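You operate a simulated robot arm through the tools that you are given. There is no shell and no other tool.

Carry out the task below with a simulated robot arm. There is one attempt and no reset: what you move stays moved.

JOB
Check the green handle's thread on the gauge and screw it onto the scrub brush of that size.
Fine: one of the two scrub brushes on this bench; the vice holds it as the handle goes home and stays shut.

The check looks at the end state, three seconds after you hand in, the way a careful person would. Anything else that was tipped, shoved, dropped, spilled or broken makes it a failure.

ROBOT AND FRAMES
A 7-joint arm with a fingered hand, fixed in place. Base frame: the origin is on the floor under the middle of its stand, x ahead of it, y to its left, z up. Lengths are in mm, angles in degrees, forces in N, time in s.
It reaches about 1085 mm from its shoulder. Its first joint turns from -166.0 to 166.0 degrees. Payload 3.7 kg.
Tool frame: the origin (TCP) lies between the finger pads and is the grasp point; the fingertips stand 25 mm ahead of it; z points along the fingers, y is the line along which they close. The gripper opens to 88 mm; its body begins 29 mm behind the TCP. The gripper is a hand of 5 fingers: y runs from the thumb to the fingers, the wrist lies at [-13, -106, -174] in the tool frame, and closing takes about 1.5 s.
Orientation is told as [roll, pitch, yaw] about the base's x, y, z axes, in that order, counted from this pose: with the fingers straight down and the wrist toward the robot, the tool's x, y and z point along [0, 1, 0], [1, 0, 0] and [0, 0, -1] of the base frame.

CONTROLS
- The arm moves only by the tool drive_tool. Its argument "plan" is a list of rows, each an object (a shift or turn left out is 0, a gripper value left out holds the last) with "angular": the turn, a rotation vector about the base's x, y, z in units of 4 degrees (1.0 is 4 degrees), a list of three; "dp": the shift along the base's x, y, z in units of 20 mm (1.0 is 20 mm), a list of three; "jaw": the closure, from 0 (fully open) to 1 (shut). In form: [{"angular": [ax, ay, az], "dp": [dx, dy, dz], "jaw": jaw}, ...]. A call has 1 to 20 rows; each row shifts and turns the commanded pose from where the row before left it. A call with a number of a shift or a turn outside -1 to 1 is refused whole. Each row takes 0.2 s and may step no farther than 50 mm and 8.6 degrees from the row before; otherwise, or with a gripper value out of range, the whole call is refused. A pose out of reach is approached as far as the arm can. The call stops where the force on the tool passes 90 N (or 10 N more than at its start, if that is more) or the arm is blocked; 0.2 s more then pass. The fingers move at their own pace (about 108 mm/s each) and stop on an object; they squeeze with about 22 N. The grip force told is the motor's: it shows also when the fingers shut on nothing. Time passes only in rows, and 0.2 s behind the last, so rows that do not move let the fingers close. The reply holds the time, the measured pose of the TCP, the force on the tool along the base axes, the opening and the grip force, in the units named above and with some noise, with the torque about the TCP (base axes, N m) and any sound that the robot's microphone picked up.
- Cameras (640 x 400 px; columns grow to the right, rows downward): "scene" is fixed at [399.3, -649.3, 1630.4]; the picture's right is [0.93, -0.36, 0.00], its down [-0.21, -0.54, -0.82] and it looks along [0.30, 0.76, -0.57] (base axes); focal length 316 px, centre (320, 200). "wrist" rides on the gripper at [59, -79, -105] in the tool frame; the picture's right is [-0.73, 0.32, -0.61], its down [-0.62, -0.68, 0.38] and it looks along [-0.29, 0.66, 0.70] (tool axes); focal length 234 px, centre (320, 200). There is no depth. A picture from a camera that has moved, and an enlarged one, comes with that camera's place and axes in the base frame and with its lens.
- camera(camera): a new picture of that camera. No time passes.
- hand_shape(shape): the hand has 5 fingers and takes this shape, open, in about a second: jaw (thumb against the fingers, like two jaws); tri (thumb and two fingers); tip (a fingertip pinch); poke (one finger out to press); point (the index stretched); flat (the hand flat); cup (the hand cupped); fist (a fist). The gripper value then closes the fingers along that shape, each until it touches; the sizes above hold for jaw. It gives what a move gives, with no picture.
- inspect(camera, box): a new picture of the part [left, top, right, bottom] of that camera's present view, enlarged. No time passes.
- finish_job(): hands the job in; it is judged then, once.

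Places have to be worked out from the pictures, the camera data and where the tool is seen. Open the gripper and draw the arm clear of the work before you hand the job in, unless the task says otherwise.

The tools are called after "Emit:" by a JSON object that holds its "api" and its "payload". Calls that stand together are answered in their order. drive_tool: Moves the arm, as the interface text tells. Its arguments: {"type":"object","properties":{"plan":{"type":"array","items":{"type":"object","properties":{"angular":{"type":"array","items":{"type":"number"}},"dp":{"type":"array","items":{"type":"number"}},"jaw":{"type":"number"}}}}},"required":["plan"]} The other tools are called the same way: hand_shape (shape) gives the hand a shape; camera (camera) takes a picture; inspect (camera, box) takes an enlarged picture of a part of a camera's view; finish_job () hands the job in.

At the start:

```text
time_s: 0.0
position: [524.1, 112.0, 1233.3]
tool_rot: [0.0, -0.1, 0.0]
wrist_force: [0.1, -0.7, -0.6]
ft_torque: [-0.02, 0.01, -0.03]
grip_width: 87.5
grip_force: 0.1
shape: jaw
```

scene: 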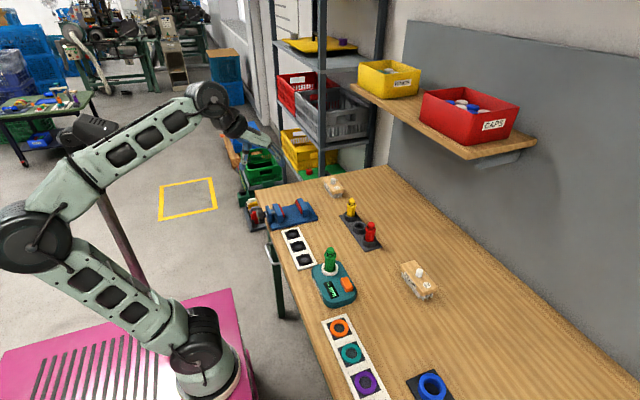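
wrist: 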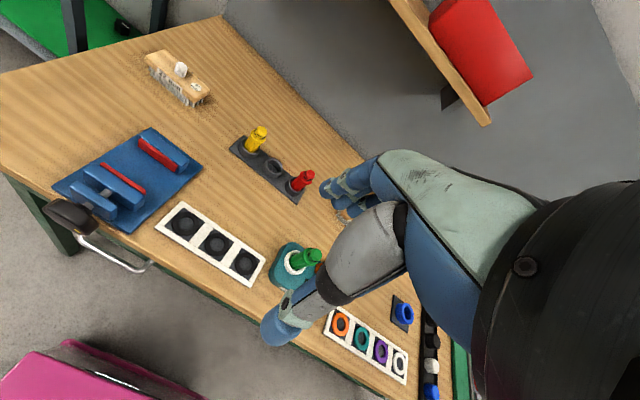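

I'll begin by looking closely at the bench: the gauge with the green handle, the brushes, the vice and the racks.

Emit:
{"api": "inspect", "payload": {"camera": "scene", "box": [240, 160, 400, 260]}}

Emit:
{"api": "inspect", "payload": {"camera": "scene", "box": [280, 230, 480, 400]}}

Emit:
{"api": "inspect", "payload": {"camera": "wrist", "box": [40, 20, 340, 280]}}

Emit:
{"api": "inspect", "payload": {"camera": "wrist", "box": [240, 220, 480, 400]}}

```text
4.00 times, centred on (320, 210) of scene
camera zoom: at [399.3, -649.3, 1630.4], right [0.93, -0.36, 0.0], down [-0.21, -0.54, -0.82], along [0.3, 0.76, -0.57], focal length 1265 px, centre (320, 160)
```

zoom: 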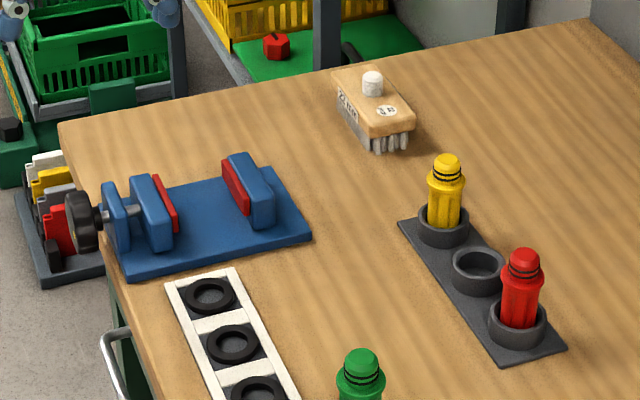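

```text
2.35 times, centred on (380, 315) of scene
camera zoom: at [399.3, -649.3, 1630.4], right [0.93, -0.36, 0.0], down [-0.21, -0.54, -0.82], along [0.3, 0.76, -0.57], focal length 744 px, centre (179, -71)
```

zoom: 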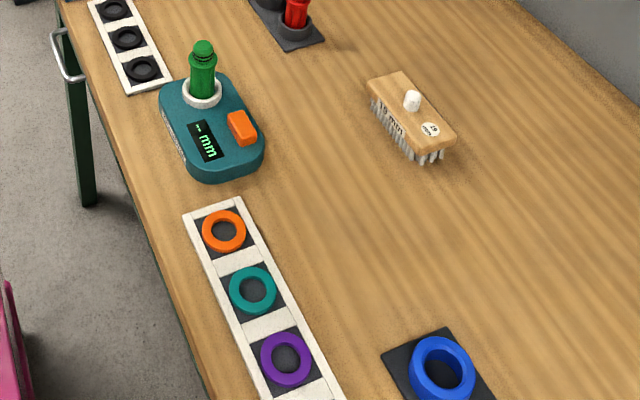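

```text
1.54 times, centred on (190, 150) of wrist
camera zoom: at [443.4, 170.0, 1339.2], right [0.32, -0.73, 0.61], down [-0.68, -0.62, -0.38], along [0.66, -0.29, -0.7], focal length 360 px, centre (520, 277)
```

zoom: 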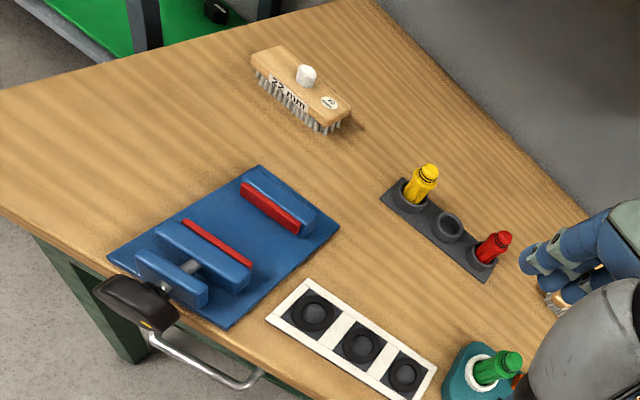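

```text
2.22 times, centred on (360, 310) of wrist
camera zoom: at [443.4, 170.0, 1339.2], right [0.32, -0.73, 0.61], down [-0.68, -0.62, -0.38], along [0.66, -0.29, -0.7], focal length 520 px, centre (231, -44)
```

zoom: 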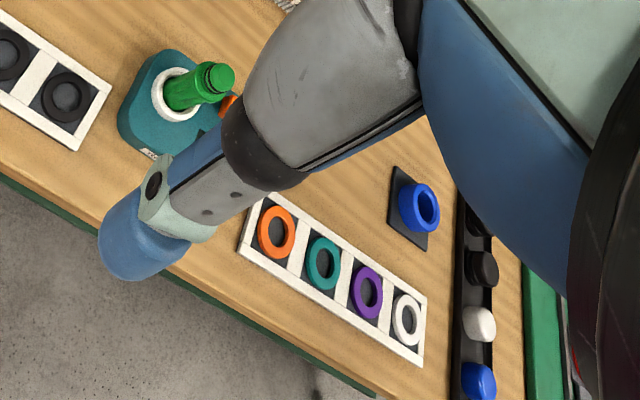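

Estimates so far: the gauge with the green handle is near (677,-27), the vice near (631,313), the 22 mm brush near (884,425) and the 19 mm brush near (917,-149). I'll zoom in on the details before moving.

Emit:
{"api": "inspect", "payload": {"camera": "scene", "box": [305, 240, 369, 310]}}

Emit:
{"api": "inspect", "payload": {"camera": "scene", "box": [240, 190, 324, 240]}}

Emit:
{"api": "inspect", "payload": {"camera": "scene", "box": [390, 250, 450, 305]}}

Emit:
{"api": "inspect", "payload": {"camera": "scene", "box": [315, 165, 355, 205]}}

Emit:
{"api": "inspect", "payload": {"camera": "wrist", "box": [40, 110, 220, 250]}}

```text
5.71 times, centred on (337, 275) of scene
camera zoom: at [399.3, -649.3, 1630.4], right [0.93, -0.36, 0.0], down [-0.21, -0.54, -0.82], along [0.3, 0.76, -0.57], focal length 1808 px, centre (223, -229)
```

zoom: 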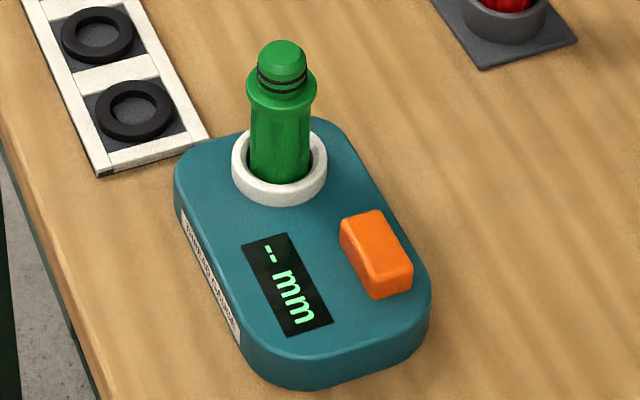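

```text
7.62 times, centred on (282, 215) of scene
camera zoom: at [399.3, -649.3, 1630.4], right [0.93, -0.36, 0.0], down [-0.21, -0.54, -0.82], along [0.3, 0.76, -0.57], focal length 2410 px, centre (610, 86)
```

zoom: 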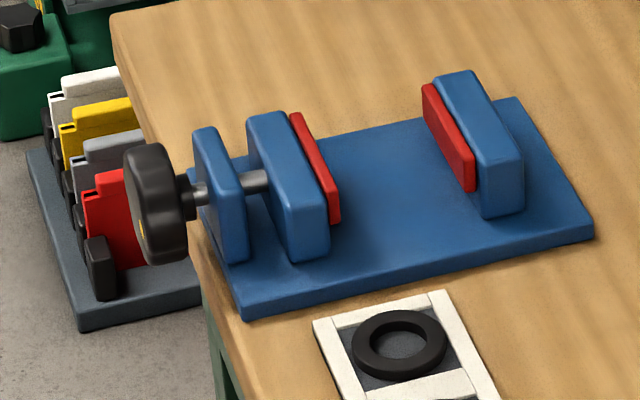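

```text
7.27 times, centred on (420, 278) of scene
camera zoom: at [399.3, -649.3, 1630.4], right [0.93, -0.36, 0.0], down [-0.21, -0.54, -0.82], along [0.3, 0.76, -0.57], focal length 2301 px, centre (-407, -364)
```

zoom: 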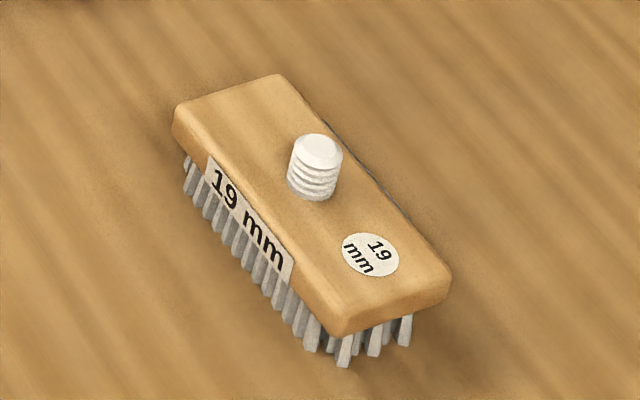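

```text
10.00 times, centred on (335, 185) of scene
camera zoom: at [399.3, -649.3, 1630.4], right [0.93, -0.36, 0.0], down [-0.21, -0.54, -0.82], along [0.3, 0.76, -0.57], focal length 3163 px, centre (170, 350)
```

zoom: 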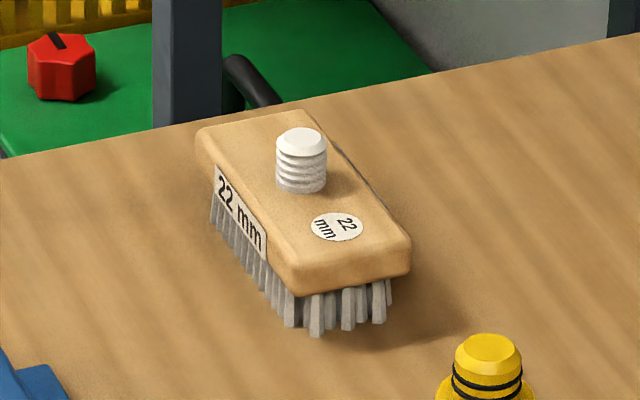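

```text
2.86 times, centred on (130, 180) of wrist
camera zoom: at [443.4, 170.0, 1339.2], right [0.32, -0.73, 0.61], down [-0.68, -0.62, -0.38], along [0.66, -0.29, -0.7], focal length 669 px, centre (863, 257)
```

zoom: 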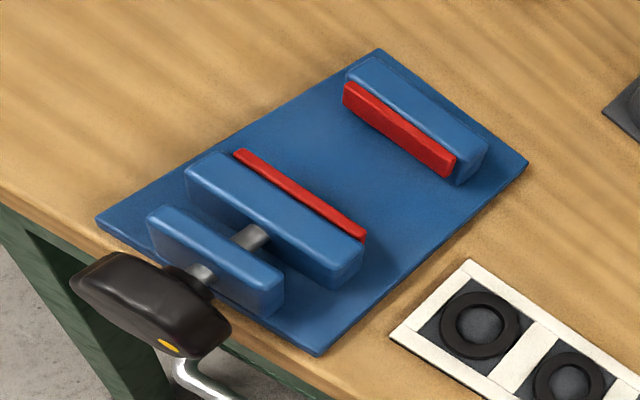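

The vice plate looks aligned with the base axes (x ≈ 555–738, y ≈ 251–368), with a jaw gap of about 70 mm. The gauge shows "-- mm" and has an orange button. I'll bring the wrist camera nearer the gauge, staying high.

Emit:
{"api": "drive_tool", "payload": {"plan": [{"dp": [0.15, -0.967, -0.47]}, {"dp": [0.15, -0.967, -0.47]}, {"dp": [0.15, -0.967, -0.47]}, {"dp": [0.15, -0.967, -0.47]}, {"dp": [0.15, -0.967, -0.47]}, {"dp": [0.15, -0.967, -0.47]}, {"dp": [0.15, -0.967, -0.47]}, {"dp": [0.15, -0.967, -0.47]}, {"dp": [0.15, -0.967, -0.47]}, {"dp": [0.15, -0.967, -0.47]}, {"dp": [0.15, -0.967, -0.47]}, {"dp": [0.15, -0.967, -0.47]}]}}

Emit:
{"api": "camera", "payload": {"camera": "wrist"}}

Emit:
{"api": "camera", "payload": {"camera": "scene"}}

```text
time_s: 2.6
position: [559.9, -119.8, 1120.5]
tool_rot: [0.0, 0.0, 0.0]
wrist_force: [0.1, -0.1, -0.6]
ft_torque: [-0.01, -0.01, 0.06]
grip_width: 87.8
grip_force: 0.1
shape: jaw
```

```text
taken
camera wrist: at [479.6, -61.8, 1225.7], right [0.32, -0.73, 0.61], down [-0.68, -0.62, -0.38], along [0.66, -0.29, -0.7], focal length 234 px, centre (320, 200)
```

wrist: 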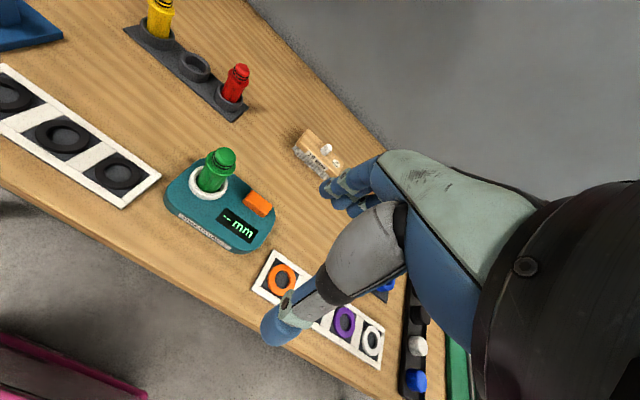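

```text
taken
```

scene: 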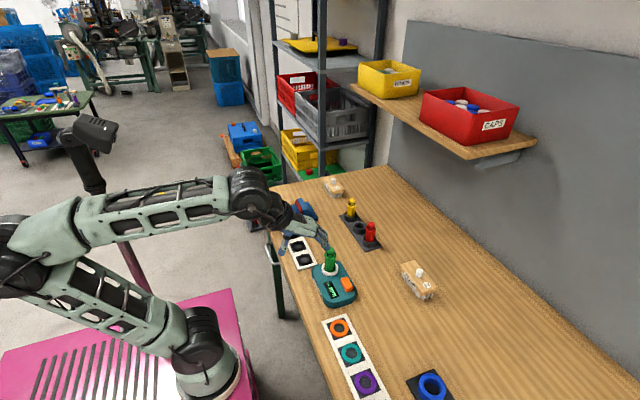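

Emit:
{"api": "inspect", "payload": {"camera": "wrist", "box": [150, 130, 310, 260]}}

Emit:
{"api": "inspect", "payload": {"camera": "wrist", "box": [230, 110, 410, 350]}}

```text
3.08 times, centred on (230, 195) of wrist
camera zoom: at [479.6, -61.8, 1225.7], right [0.32, -0.73, 0.61], down [-0.68, -0.62, -0.38], along [0.66, -0.29, -0.7], focal length 720 px, centre (597, 215)
```

zoom: 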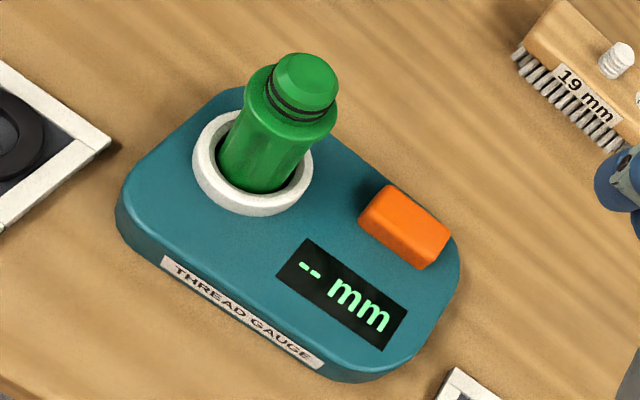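

```text
1.67 times, centred on (320, 230) of wrist
camera zoom: at [479.6, -61.8, 1225.7], right [0.32, -0.73, 0.61], down [-0.68, -0.62, -0.38], along [0.66, -0.29, -0.7], focal length 390 px, centre (320, 150)
```

zoom: 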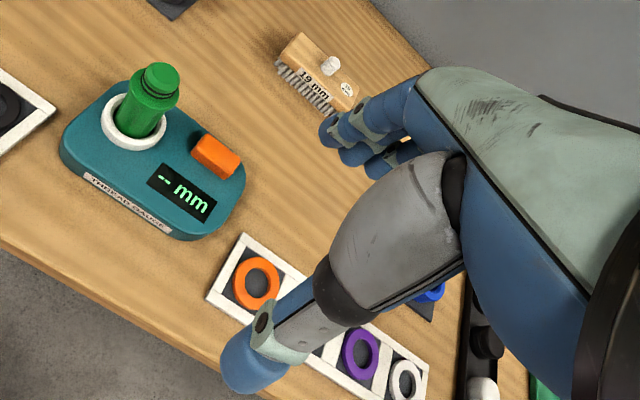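

The handle stands upright at about (679, -24) with its top at about z 969, and the button is near (698, -103, 902). I'll switch to the poke shape and see where the fingertip is.

Emit:
{"api": "hand_shape", "payload": {"shape": "poke"}}

Emit:
{"api": "camera", "payload": {"camera": "wrist"}}

Emit:
{"api": "inspect", "payload": {"camera": "scene", "box": [220, 150, 380, 310]}}

```text
time_s: 3.5
position: [560.5, -119.1, 1121.4]
tool_rot: [0.1, 0.0, 0.0]
wrist_force: [0.2, 0.1, 0.9]
ft_torque: [-0.01, 0.04, -0.04]
grip_width: 0.0
grip_force: 0.1
shape: poke
```

```text
taken
camera wrist: at [479.4, -61.5, 1226.0], right [0.32, -0.73, 0.61], down [-0.68, -0.62, -0.38], along [0.66, -0.29, -0.7], focal length 234 px, centre (320, 200)
```

wrist: 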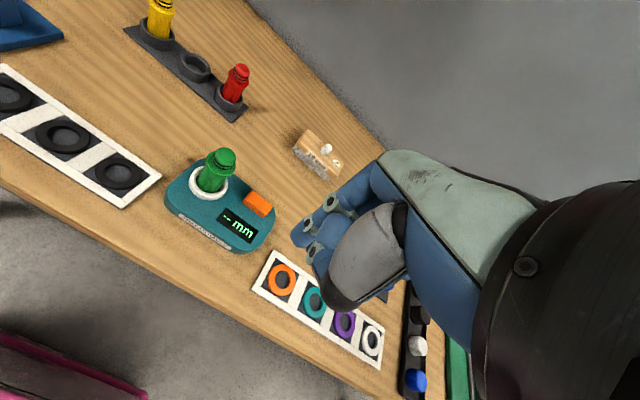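

```text
2.50 times, centred on (300, 230) of scene
camera zoom: at [399.3, -649.3, 1630.4], right [0.93, -0.36, 0.0], down [-0.21, -0.54, -0.82], along [0.3, 0.76, -0.57], focal length 791 px, centre (370, 125)
```

zoom: 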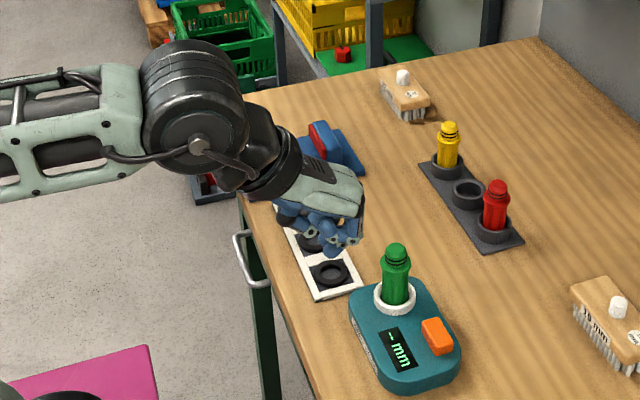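

The fingers have curled; I'll zoom in to find the poking fingertip.

Emit:
{"api": "inspect", "payload": {"camera": "wrist", "box": [270, 140, 430, 320]}}

Emit:
{"api": "inspect", "payload": {"camera": "scene", "box": [275, 190, 335, 260]}}

```text
2.22 times, centred on (350, 230) of wrist
camera zoom: at [479.4, -61.5, 1226.0], right [0.32, -0.73, 0.61], down [-0.68, -0.62, -0.38], along [0.66, -0.29, -0.7], focal length 520 px, centre (253, 133)
```

zoom: 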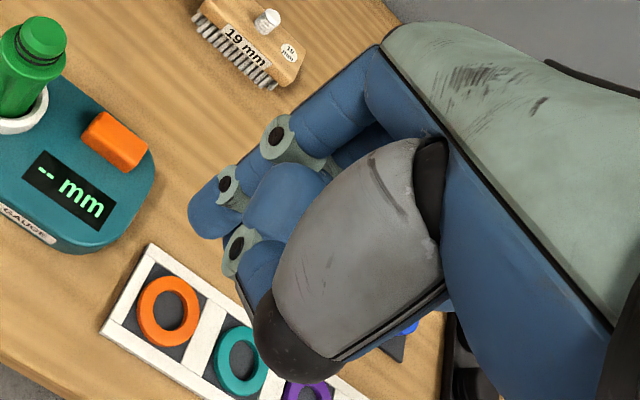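

```text
5.71 times, centred on (305, 225) of scene
camera zoom: at [399.3, -649.3, 1630.4], right [0.93, -0.36, 0.0], down [-0.21, -0.54, -0.82], along [0.3, 0.76, -0.57], focal length 1808 px, centre (406, 57)
```

zoom: 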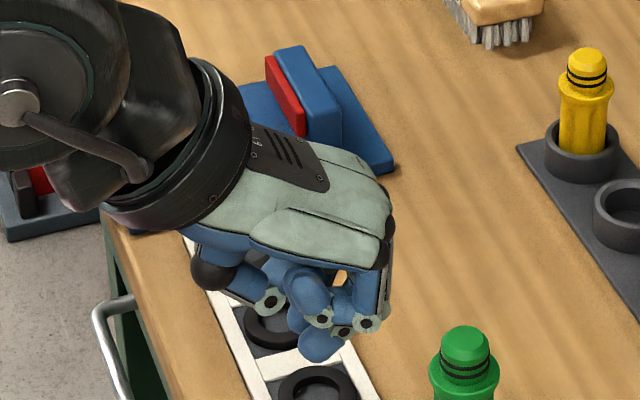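

The fingertip is about 10 mm in +x and 33 mm below the TCP. I'll move it above the button, to TCP (688, -106, 975).

Emit:
{"api": "drive_tool", "payload": {"plan": [{"dp": [0.797, 0.082, -0.915]}, {"dp": [0.797, 0.082, -0.915]}, {"dp": [0.797, 0.082, -0.915]}, {"dp": [0.797, 0.082, -0.915]}, {"dp": [0.797, 0.082, -0.915]}, {"dp": [0.797, 0.082, -0.915]}, {"dp": [0.797, 0.082, -0.915]}, {"dp": [0.797, 0.082, -0.915]}]}}

Emit:
{"api": "camera", "payload": {"camera": "wrist"}}

Emit:
{"api": "inspect", "payload": {"camera": "scene", "box": [290, 220, 390, 320]}}

```text
time_s: 5.3
position: [689.0, -106.7, 974.2]
tool_rot: [-0.1, -0.1, 0.0]
wrist_force: [0.0, -0.8, 0.5]
ft_torque: [0.03, 0.01, -0.02]
grip_width: 0.0
grip_force: 0.2
shape: poke
```

```text
taken
camera wrist: at [607.0, -48.5, 1080.2], right [0.32, -0.73, 0.61], down [-0.68, -0.62, -0.38], along [0.66, -0.29, -0.7], focal length 234 px, centre (320, 200)
```

wrist: 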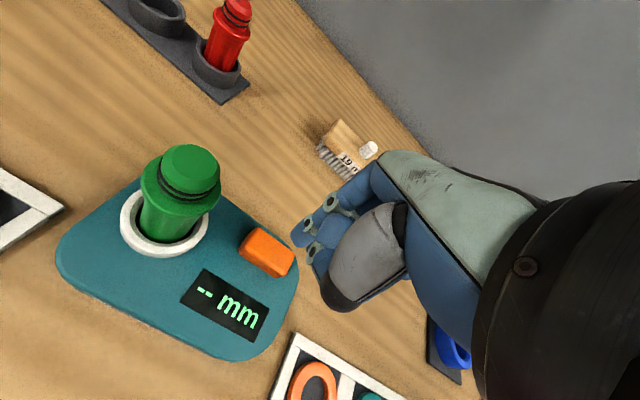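

```text
4.00 times, centred on (340, 270) of scene
camera zoom: at [399.3, -649.3, 1630.4], right [0.93, -0.36, 0.0], down [-0.21, -0.54, -0.82], along [0.3, 0.76, -0.57], focal length 1265 px, centre (240, -80)
```

zoom: 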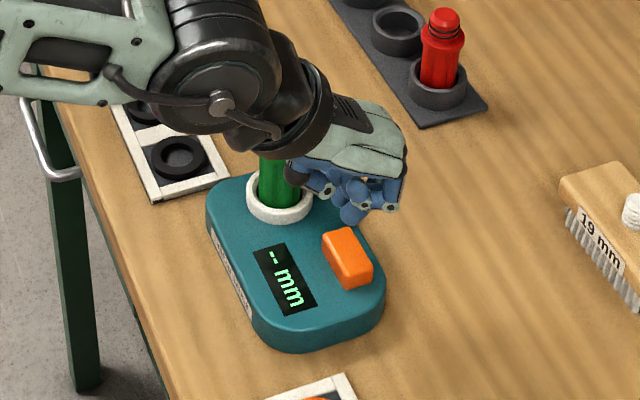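

The fingertip sits almost over the button (estimated 3 mm too far in +x). I'll descend 30 mm with a small correction, then check.

Emit:
{"api": "drive_tool", "payload": {"plan": [{"dp": [-0.1, 0.05, -0.5]}, {"dp": [-0.05, 0.05, -0.5]}, {"dp": [0, 0, -0.4]}]}}

Emit:
{"api": "inspect", "payload": {"camera": "wrist", "box": [220, 160, 380, 300]}}

Emit:
{"api": "inspect", "payload": {"camera": "scene", "box": [310, 240, 370, 310]}}

```text
time_s: 6.1
position: [684.2, -105.1, 946.7]
tool_rot: [0.0, 0.0, 0.0]
wrist_force: [0.1, -0.2, 0.5]
ft_torque: [-0.01, 0.0, 0.0]
grip_width: 0.1
grip_force: 0.1
shape: poke
```

```text
2.86 times, centred on (300, 230) of wrist
camera zoom: at [603.6, -46.8, 1052.0], right [0.32, -0.73, 0.61], down [-0.68, -0.62, -0.38], along [0.66, -0.29, -0.7], focal length 669 px, centre (377, 114)
```

zoom: 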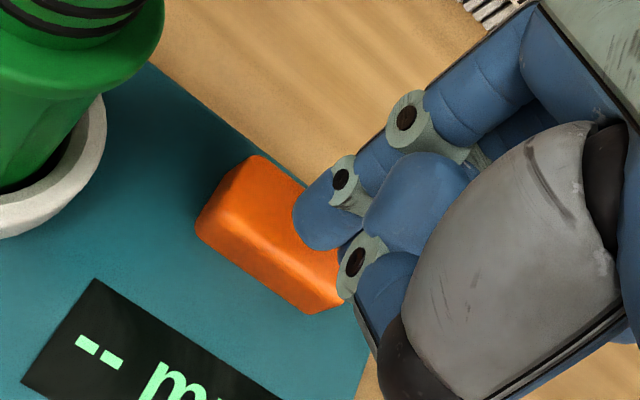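

```text
5.71 times, centred on (340, 275) of scene
camera zoom: at [399.3, -649.3, 1630.4], right [0.93, -0.36, 0.0], down [-0.21, -0.54, -0.82], along [0.3, 0.76, -0.57], focal length 1808 px, centre (206, -229)
```

zoom: 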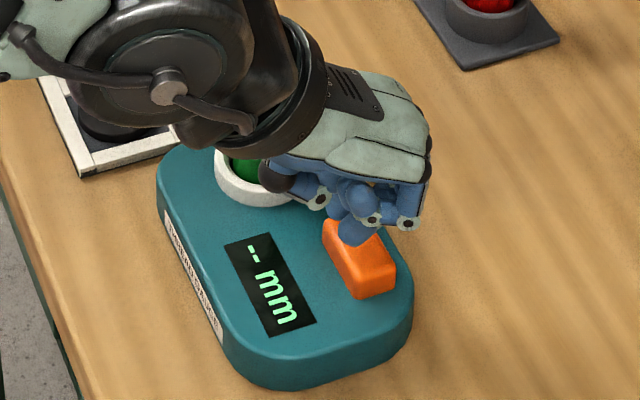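

The tip is right above the button. I'll press down in small 2 mm steps.

Emit:
{"api": "drive_tool", "payload": {"plan": [{"dp": [0, 0, -0.1]}, {"dp": [0, 0, -0.1]}, {"dp": [0, 0, -0.1]}, {"dp": [0, 0, -0.1]}, {"dp": [0, 0, -0.1]}]}}

Emit:
{"api": "inspect", "payload": {"camera": "scene", "box": [310, 240, 370, 310]}}

```text
time_s: 7.3
position: [684.4, -105.4, 937.1]
tool_rot: [0.1, -0.1, 0.0]
wrist_force: [-0.2, -0.1, 0.1]
ft_torque: [-0.01, -0.03, 0.0]
grip_width: 0.0
grip_force: 0.1
shape: poke
```

```text
5.71 times, centred on (340, 275) of scene
camera zoom: at [399.3, -649.3, 1630.4], right [0.93, -0.36, 0.0], down [-0.21, -0.54, -0.82], along [0.3, 0.76, -0.57], focal length 1808 px, centre (206, -229)
```

zoom: 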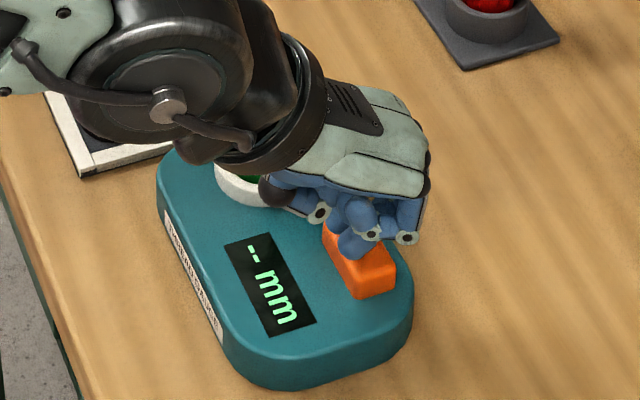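

No contact yet, so I'll keep pressing in small steps.

Emit:
{"api": "drive_tool", "payload": {"plan": [{"dp": [0, 0, -0.1]}, {"dp": [0, 0, -0.1]}, {"dp": [0, 0, -0.1]}]}}

Emit:
{"api": "inspect", "payload": {"camera": "scene", "box": [310, 240, 370, 310]}}

```text
time_s: 8.1
position: [684.9, -103.7, 931.0]
tool_rot: [-0.1, 0.0, 0.0]
wrist_force: [-0.2, 0.0, -0.5]
ft_torque: [0.03, -0.01, 0.03]
grip_width: 0.0
grip_force: 0.0
shape: poke
```

```text
5.71 times, centred on (340, 275) of scene
camera zoom: at [399.3, -649.3, 1630.4], right [0.93, -0.36, 0.0], down [-0.21, -0.54, -0.82], along [0.3, 0.76, -0.57], focal length 1808 px, centre (206, -229)
```

zoom: 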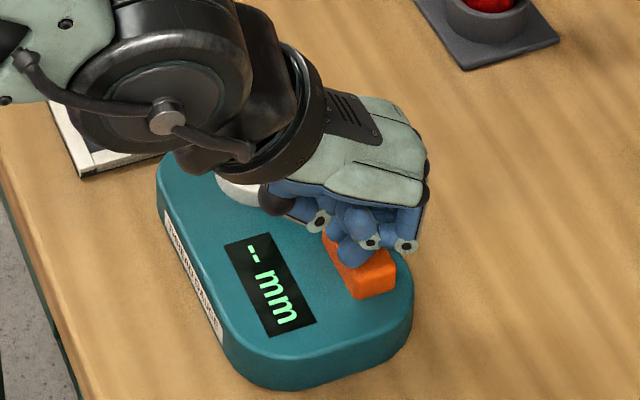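

Emit:
{"api": "drive_tool", "payload": {"plan": [{"dp": [0, 0, -0.1]}, {"dp": [0, 0, -0.1]}]}}

Emit:
{"api": "inspect", "payload": {"camera": "scene", "box": [310, 240, 370, 310]}}

Emit:
{"api": "camera", "payload": {"camera": "wrist"}}

```text
time_s: 8.7
position: [684.6, -105.3, 927.0]
tool_rot: [0.0, -0.1, 0.0]
wrist_force: [-0.8, -0.5, 1.7]
ft_torque: [0.0, -0.02, -0.02]
grip_width: 0.3
grip_force: 0.0
shape: poke
```

```text
5.71 times, centred on (340, 275) of scene
camera zoom: at [399.3, -649.3, 1630.4], right [0.93, -0.36, 0.0], down [-0.21, -0.54, -0.82], along [0.3, 0.76, -0.57], focal length 1808 px, centre (206, -229)
```

zoom: 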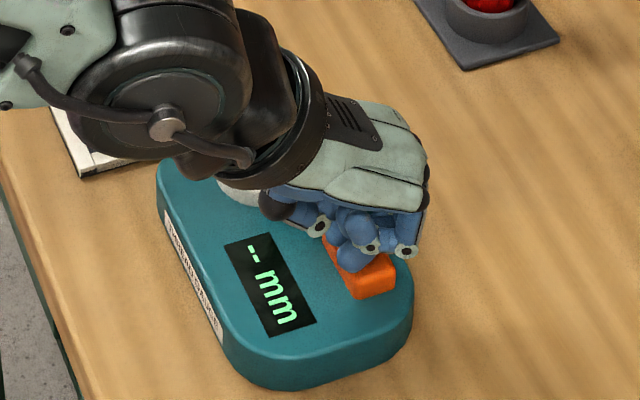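

```text
taken
camera wrist: at [604.0, -46.8, 1032.2], right [0.32, -0.73, 0.61], down [-0.68, -0.62, -0.38], along [0.66, -0.29, -0.7], focal length 234 px, centre (320, 200)
```

wrist: 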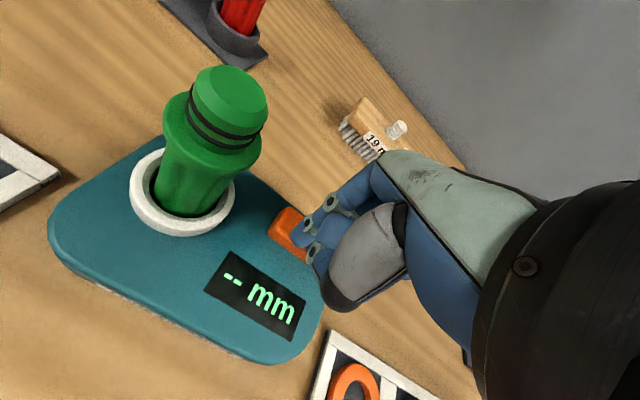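

Contact is just starting (1.7 N). I'll press a few more millimetres.

Emit:
{"api": "drive_tool", "payload": {"plan": [{"dp": [0, 0, -0.1]}, {"dp": [0, 0, -0.1]}]}}

Emit:
{"api": "inspect", "payload": {"camera": "scene", "box": [310, 240, 370, 310]}}

```text
time_s: 9.3
position: [685.7, -104.2, 923.2]
tool_rot: [-0.1, -0.1, 0.0]
wrist_force: [-1.0, -0.4, 2.8]
ft_torque: [-0.05, 0.04, 0.01]
grip_width: 0.0
grip_force: 0.0
shape: poke
heard: click
```

```text
5.71 times, centred on (340, 275) of scene
camera zoom: at [399.3, -649.3, 1630.4], right [0.93, -0.36, 0.0], down [-0.21, -0.54, -0.82], along [0.3, 0.76, -0.57], focal length 1808 px, centre (206, -229)
```

zoom: 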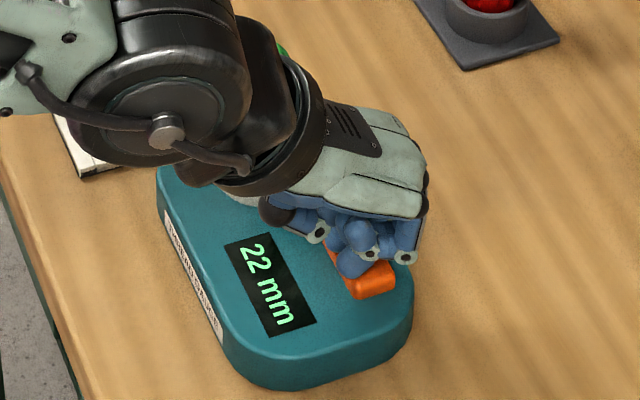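

The gauge clicked and reads 22 mm, so the brush I need is the far one marked 22 mm. I'll lift straight up away from the gauge and handle.

Emit:
{"api": "drive_tool", "payload": {"plan": [{"dp": [0, 0, 0.5]}, {"dp": [0, 0, 1]}, {"dp": [0, 0, 1]}, {"dp": [0, 0, 1]}, {"dp": [0, 0, 1]}, {"dp": [0, 0, 1]}, {"dp": [0, 0, 1]}, {"dp": [0, 0, 1]}, {"dp": [0, 0, 1]}]}}

Emit:
{"api": "hand_shape", "payload": {"shape": "tri"}}

Emit:
{"api": "camera", "payload": {"camera": "wrist"}}

Emit:
{"api": "inspect", "payload": {"camera": "scene", "box": [300, 180, 400, 310]}}

```text
time_s: 11.3
position: [684.8, -104.0, 1093.9]
tool_rot: [-0.1, -0.1, -0.1]
wrist_force: [0.3, -0.8, -1.0]
ft_torque: [0.02, -0.04, -0.01]
grip_width: 0.0
grip_force: 0.0
shape: poke
```

```text
time_s: 12.2
position: [683.6, -105.9, 1093.2]
tool_rot: [0.0, 0.0, 0.0]
wrist_force: [-0.1, -0.6, 0.4]
ft_torque: [0.02, 0.01, -0.01]
grip_width: 87.9
grip_force: 0.1
shape: tri
```

```text
taken
camera wrist: at [603.6, -47.0, 1198.1], right [0.32, -0.73, 0.61], down [-0.68, -0.62, -0.38], along [0.66, -0.29, -0.7], focal length 234 px, centre (320, 200)
```

wrist: 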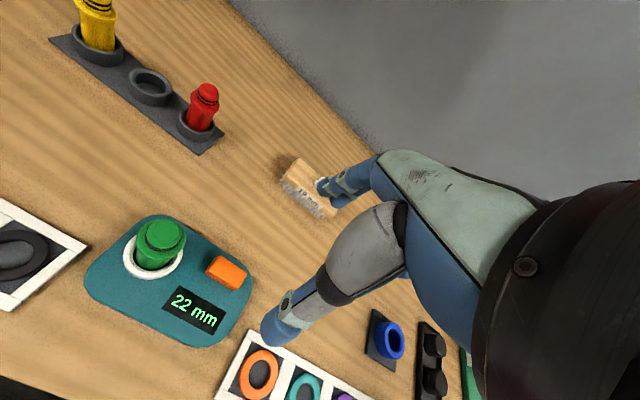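

```text
3.08 times, centred on (350, 245) of scene
camera zoom: at [399.3, -649.3, 1630.4], right [0.93, -0.36, 0.0], down [-0.21, -0.54, -0.82], along [0.3, 0.76, -0.57], focal length 973 px, centre (228, 62)
```

zoom: 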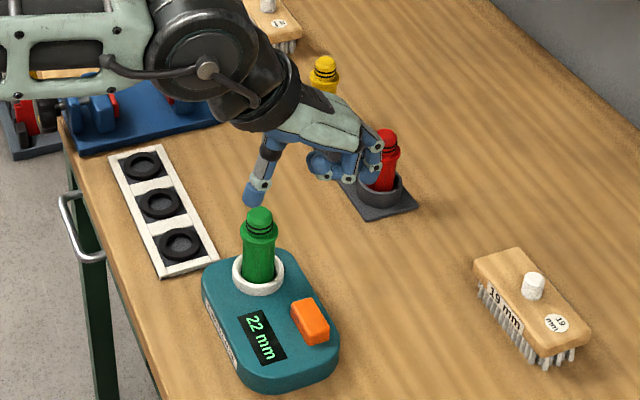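

The display confirms 22 mm and the gauge and handle are undisturbed. I'll go toward the 22 mm brush, staying high.

Emit:
{"api": "drive_tool", "payload": {"plan": [{"dp": [0.17, 0.97, -0.06]}, {"dp": [0.17, 0.97, -0.06]}, {"dp": [0.17, 0.97, -0.06]}, {"dp": [0.17, 0.97, -0.06]}, {"dp": [0.17, 0.97, -0.06]}, {"dp": [0.17, 0.97, -0.06]}, {"dp": [0.17, 0.97, -0.06]}, {"dp": [0.17, 0.97, -0.06]}, {"dp": [0.17, 0.97, -0.06]}, {"dp": [0.17, 0.97, -0.06]}, {"dp": [0.17, 0.97, -0.06]}, {"dp": [0.17, 0.97, -0.06]}, {"dp": [0.17, 0.97, -0.06]}, {"dp": [0.17, 0.97, -0.06]}, {"dp": [0.17, 0.97, -0.06]}, {"dp": [0.17, 0.97, -0.06]}, {"dp": [0.17, 0.97, -0.06]}, {"dp": [0.17, 0.97, -0.06]}, {"dp": [0.17, 0.97, -0.06]}, {"dp": [0.17, 0.97, -0.06]}]}}

Emit:
{"api": "drive_tool", "payload": {"plan": [{"dp": [0.17, 0.97, -0.06]}, {"dp": [0.17, 0.97, -0.06]}, {"dp": [0.17, 0.97, -0.06]}, {"dp": [0.17, 0.97, -0.06]}, {"dp": [0.17, 0.97, -0.06]}]}}

Emit:
{"api": "camera", "payload": {"camera": "wrist"}}

Emit:
{"api": "camera", "payload": {"camera": "scene"}}

```text
time_s: 16.4
position: [751.9, 284.3, 1069.8]
tool_rot: [0.0, 0.0, -0.1]
wrist_force: [-0.6, 0.0, -0.2]
ft_torque: [0.03, 0.01, -0.01]
grip_width: 87.9
grip_force: 0.1
shape: tri
```

```text
time_s: 17.6
position: [769.9, 380.0, 1062.9]
tool_rot: [0.1, -0.1, 0.0]
wrist_force: [-0.2, 0.8, 0.8]
ft_torque: [-0.01, -0.04, -0.01]
grip_width: 87.7
grip_force: 0.0
shape: tri
```

```text
taken
camera wrist: at [688.8, 438.8, 1168.8], right [0.32, -0.73, 0.61], down [-0.68, -0.62, -0.38], along [0.66, -0.29, -0.7], focal length 234 px, centre (320, 200)
```

wrist: 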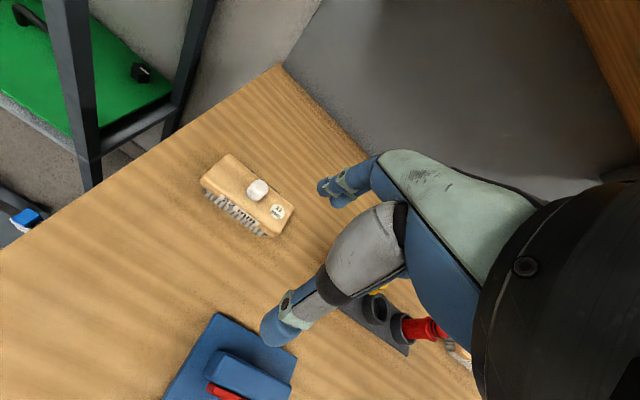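

```text
taken
```

scene: 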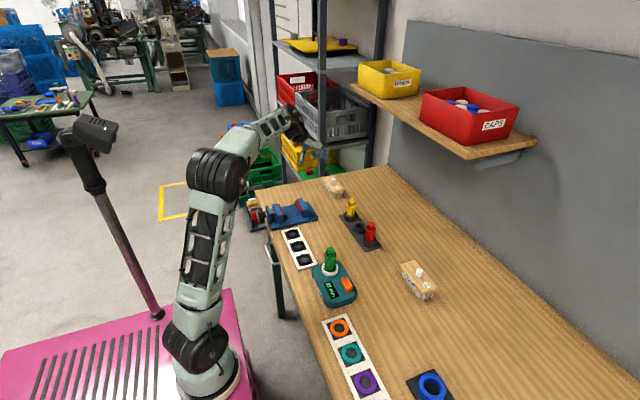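

Emit:
{"api": "inspect", "payload": {"camera": "wrist", "box": [190, 140, 310, 250]}}

Emit:
{"api": "inspect", "payload": {"camera": "wrist", "box": [150, 260, 350, 400]}}

Emit:
{"api": "inspect", "payload": {"camera": "scene", "box": [240, 165, 380, 255]}}

```text
3.64 times, centred on (250, 195) of wrist
camera zoom: at [688.8, 438.8, 1168.8], right [0.32, -0.73, 0.61], down [-0.68, -0.62, -0.38], along [0.66, -0.29, -0.7], focal length 852 px, centre (574, 218)
```

zoom: 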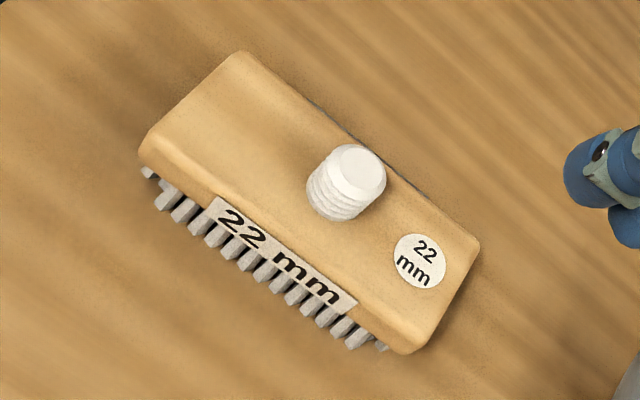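

```text
2.86 times, centred on (250, 330) of wrist
camera zoom: at [688.8, 438.8, 1168.8], right [0.32, -0.73, 0.61], down [-0.68, -0.62, -0.38], along [0.66, -0.29, -0.7], focal length 669 px, centre (520, -171)
```

zoom: 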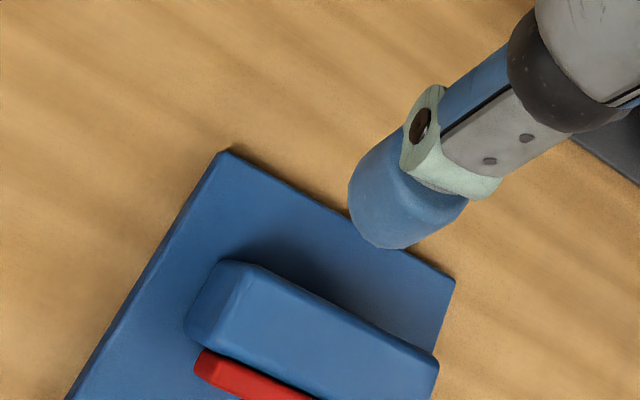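

```text
4.44 times, centred on (310, 210) of scene
camera zoom: at [399.3, -649.3, 1630.4], right [0.93, -0.36, 0.0], down [-0.21, -0.54, -0.82], along [0.3, 0.76, -0.57], focal length 1406 px, centre (364, 156)
```

zoom: 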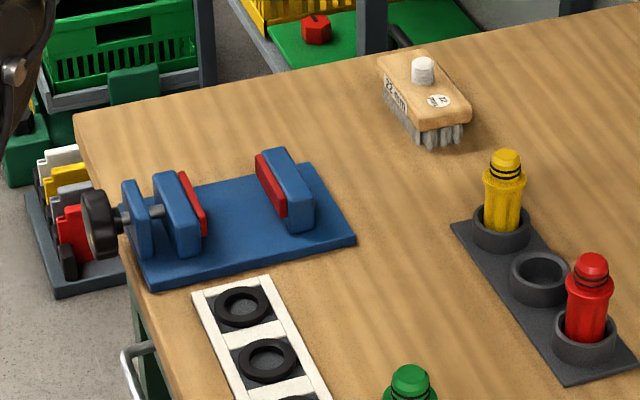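

From the wrist views the 22 mm brush is centred at about (871, 418), its stud top at z ≈ 918, with the long side along y. Before picking it up I'll get a closer view of the vice for its jaw heights, gap and knob.

Emit:
{"api": "drive_tool", "payload": {"plan": [{"dp": [-1, -0.5, 0]}, {"dp": [-1, -0.5, 0]}, {"dp": [-1, -0.5, 0]}, {"dp": [-1, -0.5, 0]}, {"dp": [-1, -0.5, 0]}, {"dp": [-1, -0.5, 0]}, {"dp": [-1, -0.5, 0]}, {"dp": [-1, -0.5, 0]}, {"dp": [-1, -0.5, 0]}, {"dp": [-1, -0.5, 0]}, {"dp": [-1, -0.5, 0]}, {"dp": [-1, -0.5, 0]}]}}

Emit:
{"api": "camera", "payload": {"camera": "wrist"}}

Emit:
{"api": "inspect", "payload": {"camera": "wrist", "box": [120, 100, 320, 260]}}

```text
time_s: 20.2
position: [528.5, 260.5, 1062.8]
tool_rot: [0.0, 0.0, 0.0]
wrist_force: [1.1, 0.4, 0.0]
ft_torque: [-0.01, 0.04, -0.01]
grip_width: 88.1
grip_force: 0.1
shape: tri
```

```text
taken
camera wrist: at [448.5, 317.6, 1167.6], right [0.32, -0.73, 0.61], down [-0.68, -0.62, -0.38], along [0.66, -0.29, -0.7], focal length 234 px, centre (320, 200)
```

wrist: 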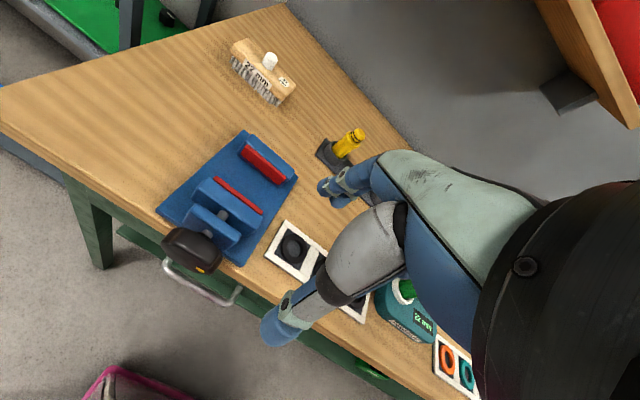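

```text
2.50 times, centred on (220, 180) of wrist
camera zoom: at [448.5, 317.6, 1167.6], right [0.32, -0.73, 0.61], down [-0.68, -0.62, -0.38], along [0.66, -0.29, -0.7], focal length 585 px, centre (570, 250)
```

zoom: 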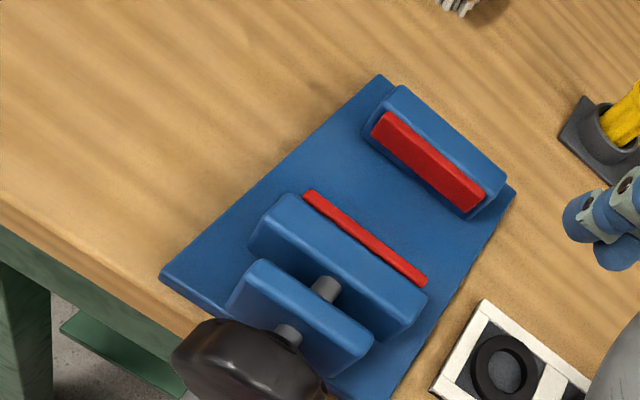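

Emit:
{"api": "drive_tool", "payload": {"plan": [{"dp": [0.6, 0, -0.8]}, {"dp": [0.6, 0, -0.8]}, {"dp": [0.6, 0, -0.8]}, {"dp": [0.6, 0, -0.8]}]}}

Emit:
{"api": "camera", "payload": {"camera": "wrist"}}

Emit:
{"api": "inspect", "payload": {"camera": "wrist", "box": [80, 80, 320, 290]}}

Emit:
{"api": "inspect", "payload": {"camera": "scene", "box": [235, 170, 335, 250]}}

```text
time_s: 21.2
position: [578.6, 259.5, 998.4]
tool_rot: [0.1, 0.1, 0.0]
wrist_force: [0.1, -0.5, -0.4]
ft_torque: [-0.03, 0.01, -0.02]
grip_width: 88.0
grip_force: 0.0
shape: tri
```

```text
taken
camera wrist: at [496.9, 318.1, 1103.5], right [0.32, -0.73, 0.61], down [-0.68, -0.62, -0.38], along [0.66, -0.29, -0.7], focal length 234 px, centre (320, 200)
```

wrist: 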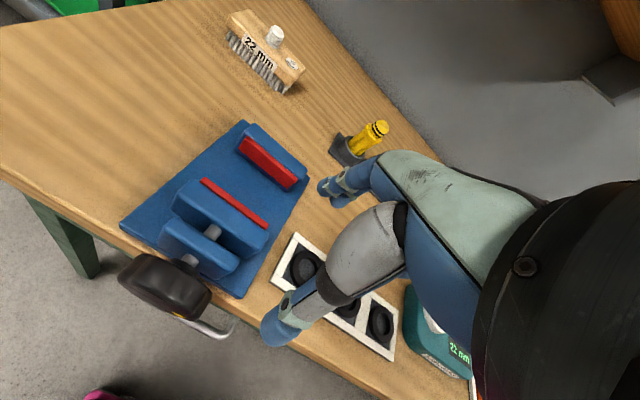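

```text
1.90 times, centred on (200, 185) of wrist
camera zoom: at [496.9, 318.1, 1103.5], right [0.32, -0.73, 0.61], down [-0.68, -0.62, -0.38], along [0.66, -0.29, -0.7], focal length 446 px, centre (549, 229)
```

zoom: 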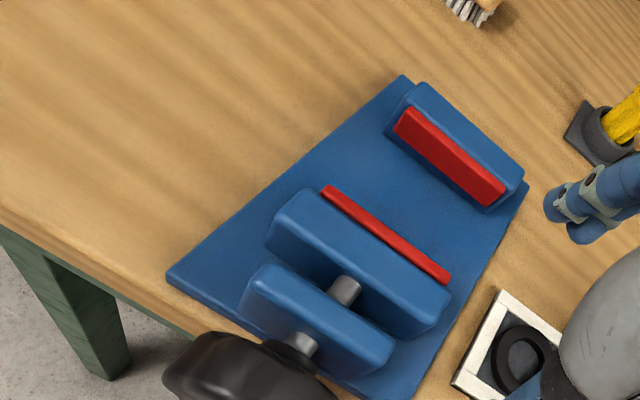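

```text
5.00 times, centred on (285, 210) of scene
camera zoom: at [399.3, -649.3, 1630.4], right [0.93, -0.36, 0.0], down [-0.21, -0.54, -0.82], along [0.3, 0.76, -0.57], focal length 1582 px, centre (495, 150)
```

zoom: 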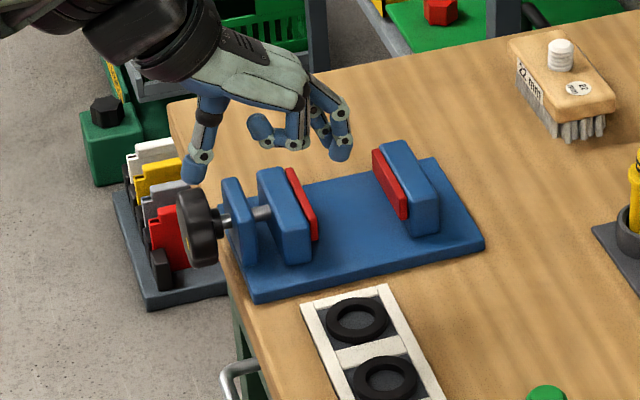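

The jaw pads are at x ≈ 611 and 683, y 273–345, with tops at z ≈ 907; the plate top is at about 869. The brush (about 56 mm wide) fits between them with its stud above the jaws, so I'll go over the brush to grip the stud from above.

Emit:
{"api": "drive_tool", "payload": {"plan": [{"dp": [0, 0, 1]}, {"dp": [0.973, 0.525, 0]}, {"dp": [0.973, 0.525, 0]}, {"dp": [0.973, 0.525, 0]}, {"dp": [0.973, 0.525, 0]}, {"dp": [0.973, 0.525, 0]}, {"dp": [0.973, 0.525, 0]}, {"dp": [0.973, 0.525, 0]}, {"dp": [0.973, 0.525, 0]}, {"dp": [0.973, 0.525, 0]}, {"dp": [0.973, 0.525, 0]}, {"dp": [0.973, 0.525, 0]}, {"dp": [0.973, 0.525, 0]}, {"dp": [0.973, 0.525, 0]}, {"dp": [0.973, 0.525, 0]}, {"dp": [0.973, 0.525, 0]}]}}

Emit:
{"api": "camera", "payload": {"camera": "wrist"}}

Emit:
{"api": "inspect", "payload": {"camera": "scene", "box": [275, 140, 375, 220]}}

```text
time_s: 24.6
position: [868.9, 417.5, 1020.0]
tool_rot: [0.0, -0.2, -0.1]
wrist_force: [-0.3, 0.5, 1.1]
ft_torque: [-0.03, 0.0, 0.01]
grip_width: 87.9
grip_force: 0.1
shape: tri
```

```text
taken
camera wrist: at [789.2, 475.1, 1124.8], right [0.32, -0.73, 0.61], down [-0.68, -0.62, -0.38], along [0.66, -0.29, -0.7], focal length 234 px, centre (320, 200)
```

wrist: 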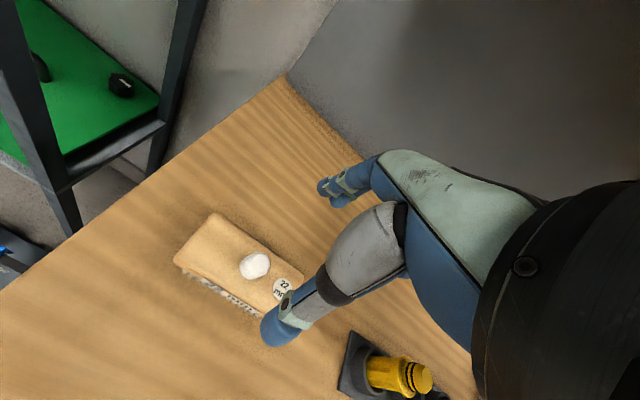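

```text
5.00 times, centred on (325, 180) of scene
camera zoom: at [399.3, -649.3, 1630.4], right [0.93, -0.36, 0.0], down [-0.21, -0.54, -0.82], along [0.3, 0.76, -0.57], focal length 1582 px, centre (295, 300)
```

zoom: 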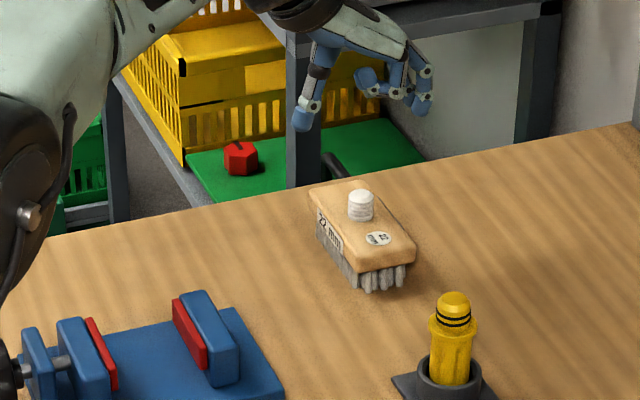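

The stud is confirmed at about (870.5, 418.5). I'll descend with the hand open, stop above the brush and check.

Emit:
{"api": "drive_tool", "payload": {"plan": [{"dp": [0.08, 0.05, -0.8]}, {"dp": [0, 0, -0.8]}, {"dp": [0, 0, -0.8]}, {"dp": [0, 0, -0.8]}, {"dp": [0, 0, -0.5]}]}}

Emit:
{"api": "camera", "payload": {"camera": "wrist"}}

Emit:
{"api": "inspect", "payload": {"camera": "scene", "box": [300, 150, 370, 210]}}

```text
time_s: 25.8
position: [871.8, 418.8, 944.6]
tool_rot: [0.0, 0.1, 0.0]
wrist_force: [-0.5, 0.0, 0.3]
ft_torque: [-0.03, 0.01, -0.01]
grip_width: 88.1
grip_force: 0.1
shape: tri
```

```text
taken
camera wrist: at [790.4, 477.5, 1049.3], right [0.32, -0.73, 0.61], down [-0.68, -0.62, -0.38], along [0.66, -0.29, -0.7], focal length 234 px, centre (320, 200)
```

wrist: 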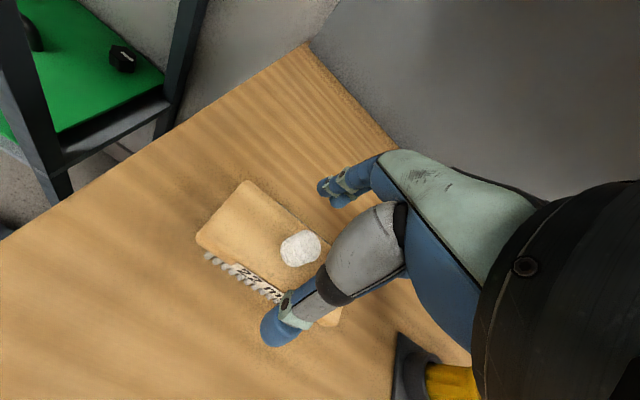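

```text
6.67 times, centred on (335, 180) of scene
camera zoom: at [399.3, -649.3, 1630.4], right [0.93, -0.36, 0.0], down [-0.21, -0.54, -0.82], along [0.3, 0.76, -0.57], focal length 2109 px, centre (220, 333)
```

zoom: 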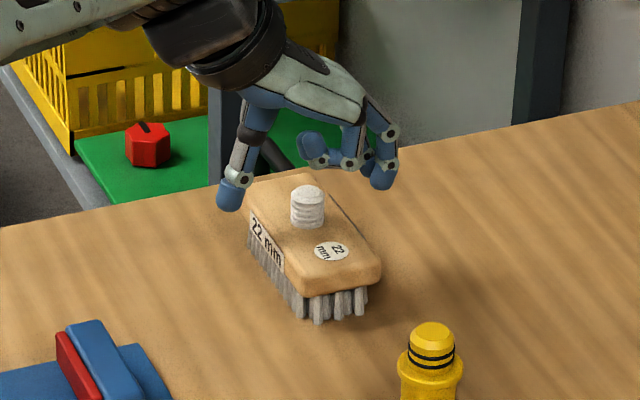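

Thumb and fingertips straddle the stud symmetrically. I'll lower about 15 mm more so the tips are just above the wood, then close.

Emit:
{"api": "drive_tool", "payload": {"plan": [{"dp": [-0.03, 0, -0.4]}, {"dp": [0, 0, -0.35]}]}}

Emit:
{"api": "inspect", "payload": {"camera": "scene", "box": [305, 160, 355, 200]}}

Emit:
{"api": "inspect", "payload": {"camera": "wrist", "box": [180, 130, 400, 360]}}

```text
time_s: 26.4
position: [870.6, 418.8, 929.5]
tool_rot: [0.0, 0.0, 0.1]
wrist_force: [-0.4, -0.4, -0.6]
ft_torque: [0.02, 0.01, 0.01]
grip_width: 88.1
grip_force: 0.1
shape: tri
```

```text
10.00 times, centred on (330, 180) of scene
camera zoom: at [399.3, -649.3, 1630.4], right [0.93, -0.36, 0.0], down [-0.21, -0.54, -0.82], along [0.3, 0.76, -0.57], focal length 3163 px, centre (220, 400)
```

zoom: 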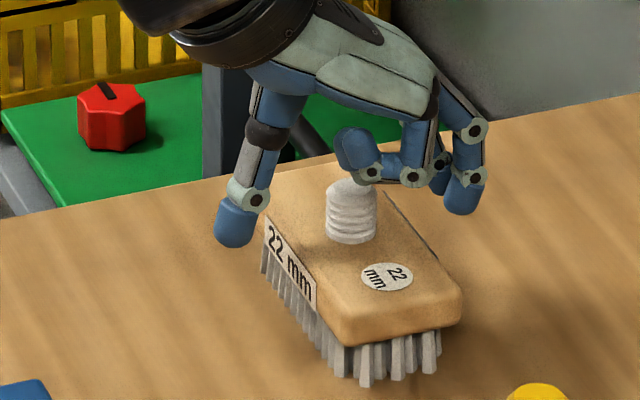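

```text
1.74 times, centred on (290, 245) of wrist
camera zoom: at [790.2, 476.9, 1034.7], right [0.32, -0.73, 0.61], down [-0.68, -0.62, -0.38], along [0.66, -0.29, -0.7], focal length 407 px, centre (372, 122)
```

zoom: 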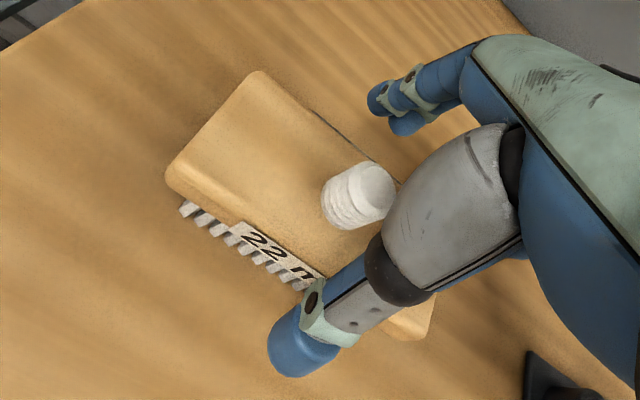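

No contact so far. I'll close the grip on the stud.

Emit:
{"api": "drive_tool", "payload": {"plan": [{"jaw": 0.5}, {"jaw": 0.5}, {"jaw": 0.5}, {"jaw": 0.6}, {"jaw": 0.6}]}}

Emit:
{"api": "inspect", "payload": {"camera": "scene", "box": [305, 160, 355, 200]}}

Emit:
{"api": "inspect", "payload": {"camera": "wrist", "box": [180, 130, 400, 360]}}

```text
time_s: 27.6
position: [872.3, 418.8, 929.8]
tool_rot: [0.0, 0.1, 0.0]
wrist_force: [0.6, -0.7, 0.2]
ft_torque: [0.01, -0.02, 0.02]
grip_width: 35.6
grip_force: 0.1
shape: tri
```

```text
10.00 times, centred on (330, 180) of scene
camera zoom: at [399.3, -649.3, 1630.4], right [0.93, -0.36, 0.0], down [-0.21, -0.54, -0.82], along [0.3, 0.76, -0.57], focal length 3163 px, centre (220, 400)
```

zoom: 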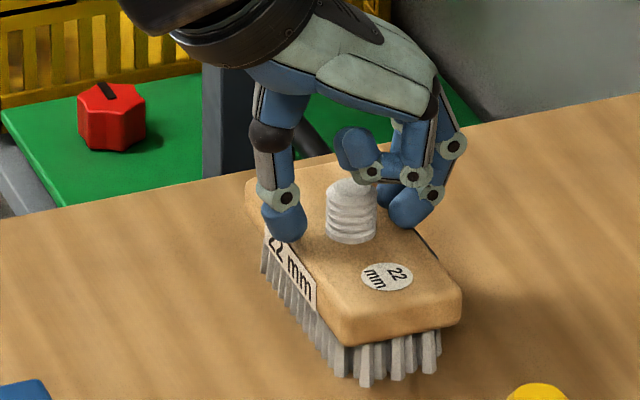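

```text
1.74 times, centred on (290, 245) of wrist
camera zoom: at [790.2, 477.0, 1034.8], right [0.32, -0.73, 0.61], down [-0.68, -0.62, -0.38], along [0.66, -0.29, -0.7], focal length 407 px, centre (372, 122)
```

zoom: 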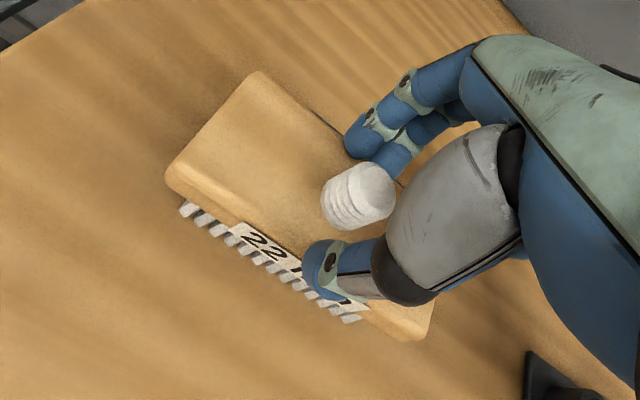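

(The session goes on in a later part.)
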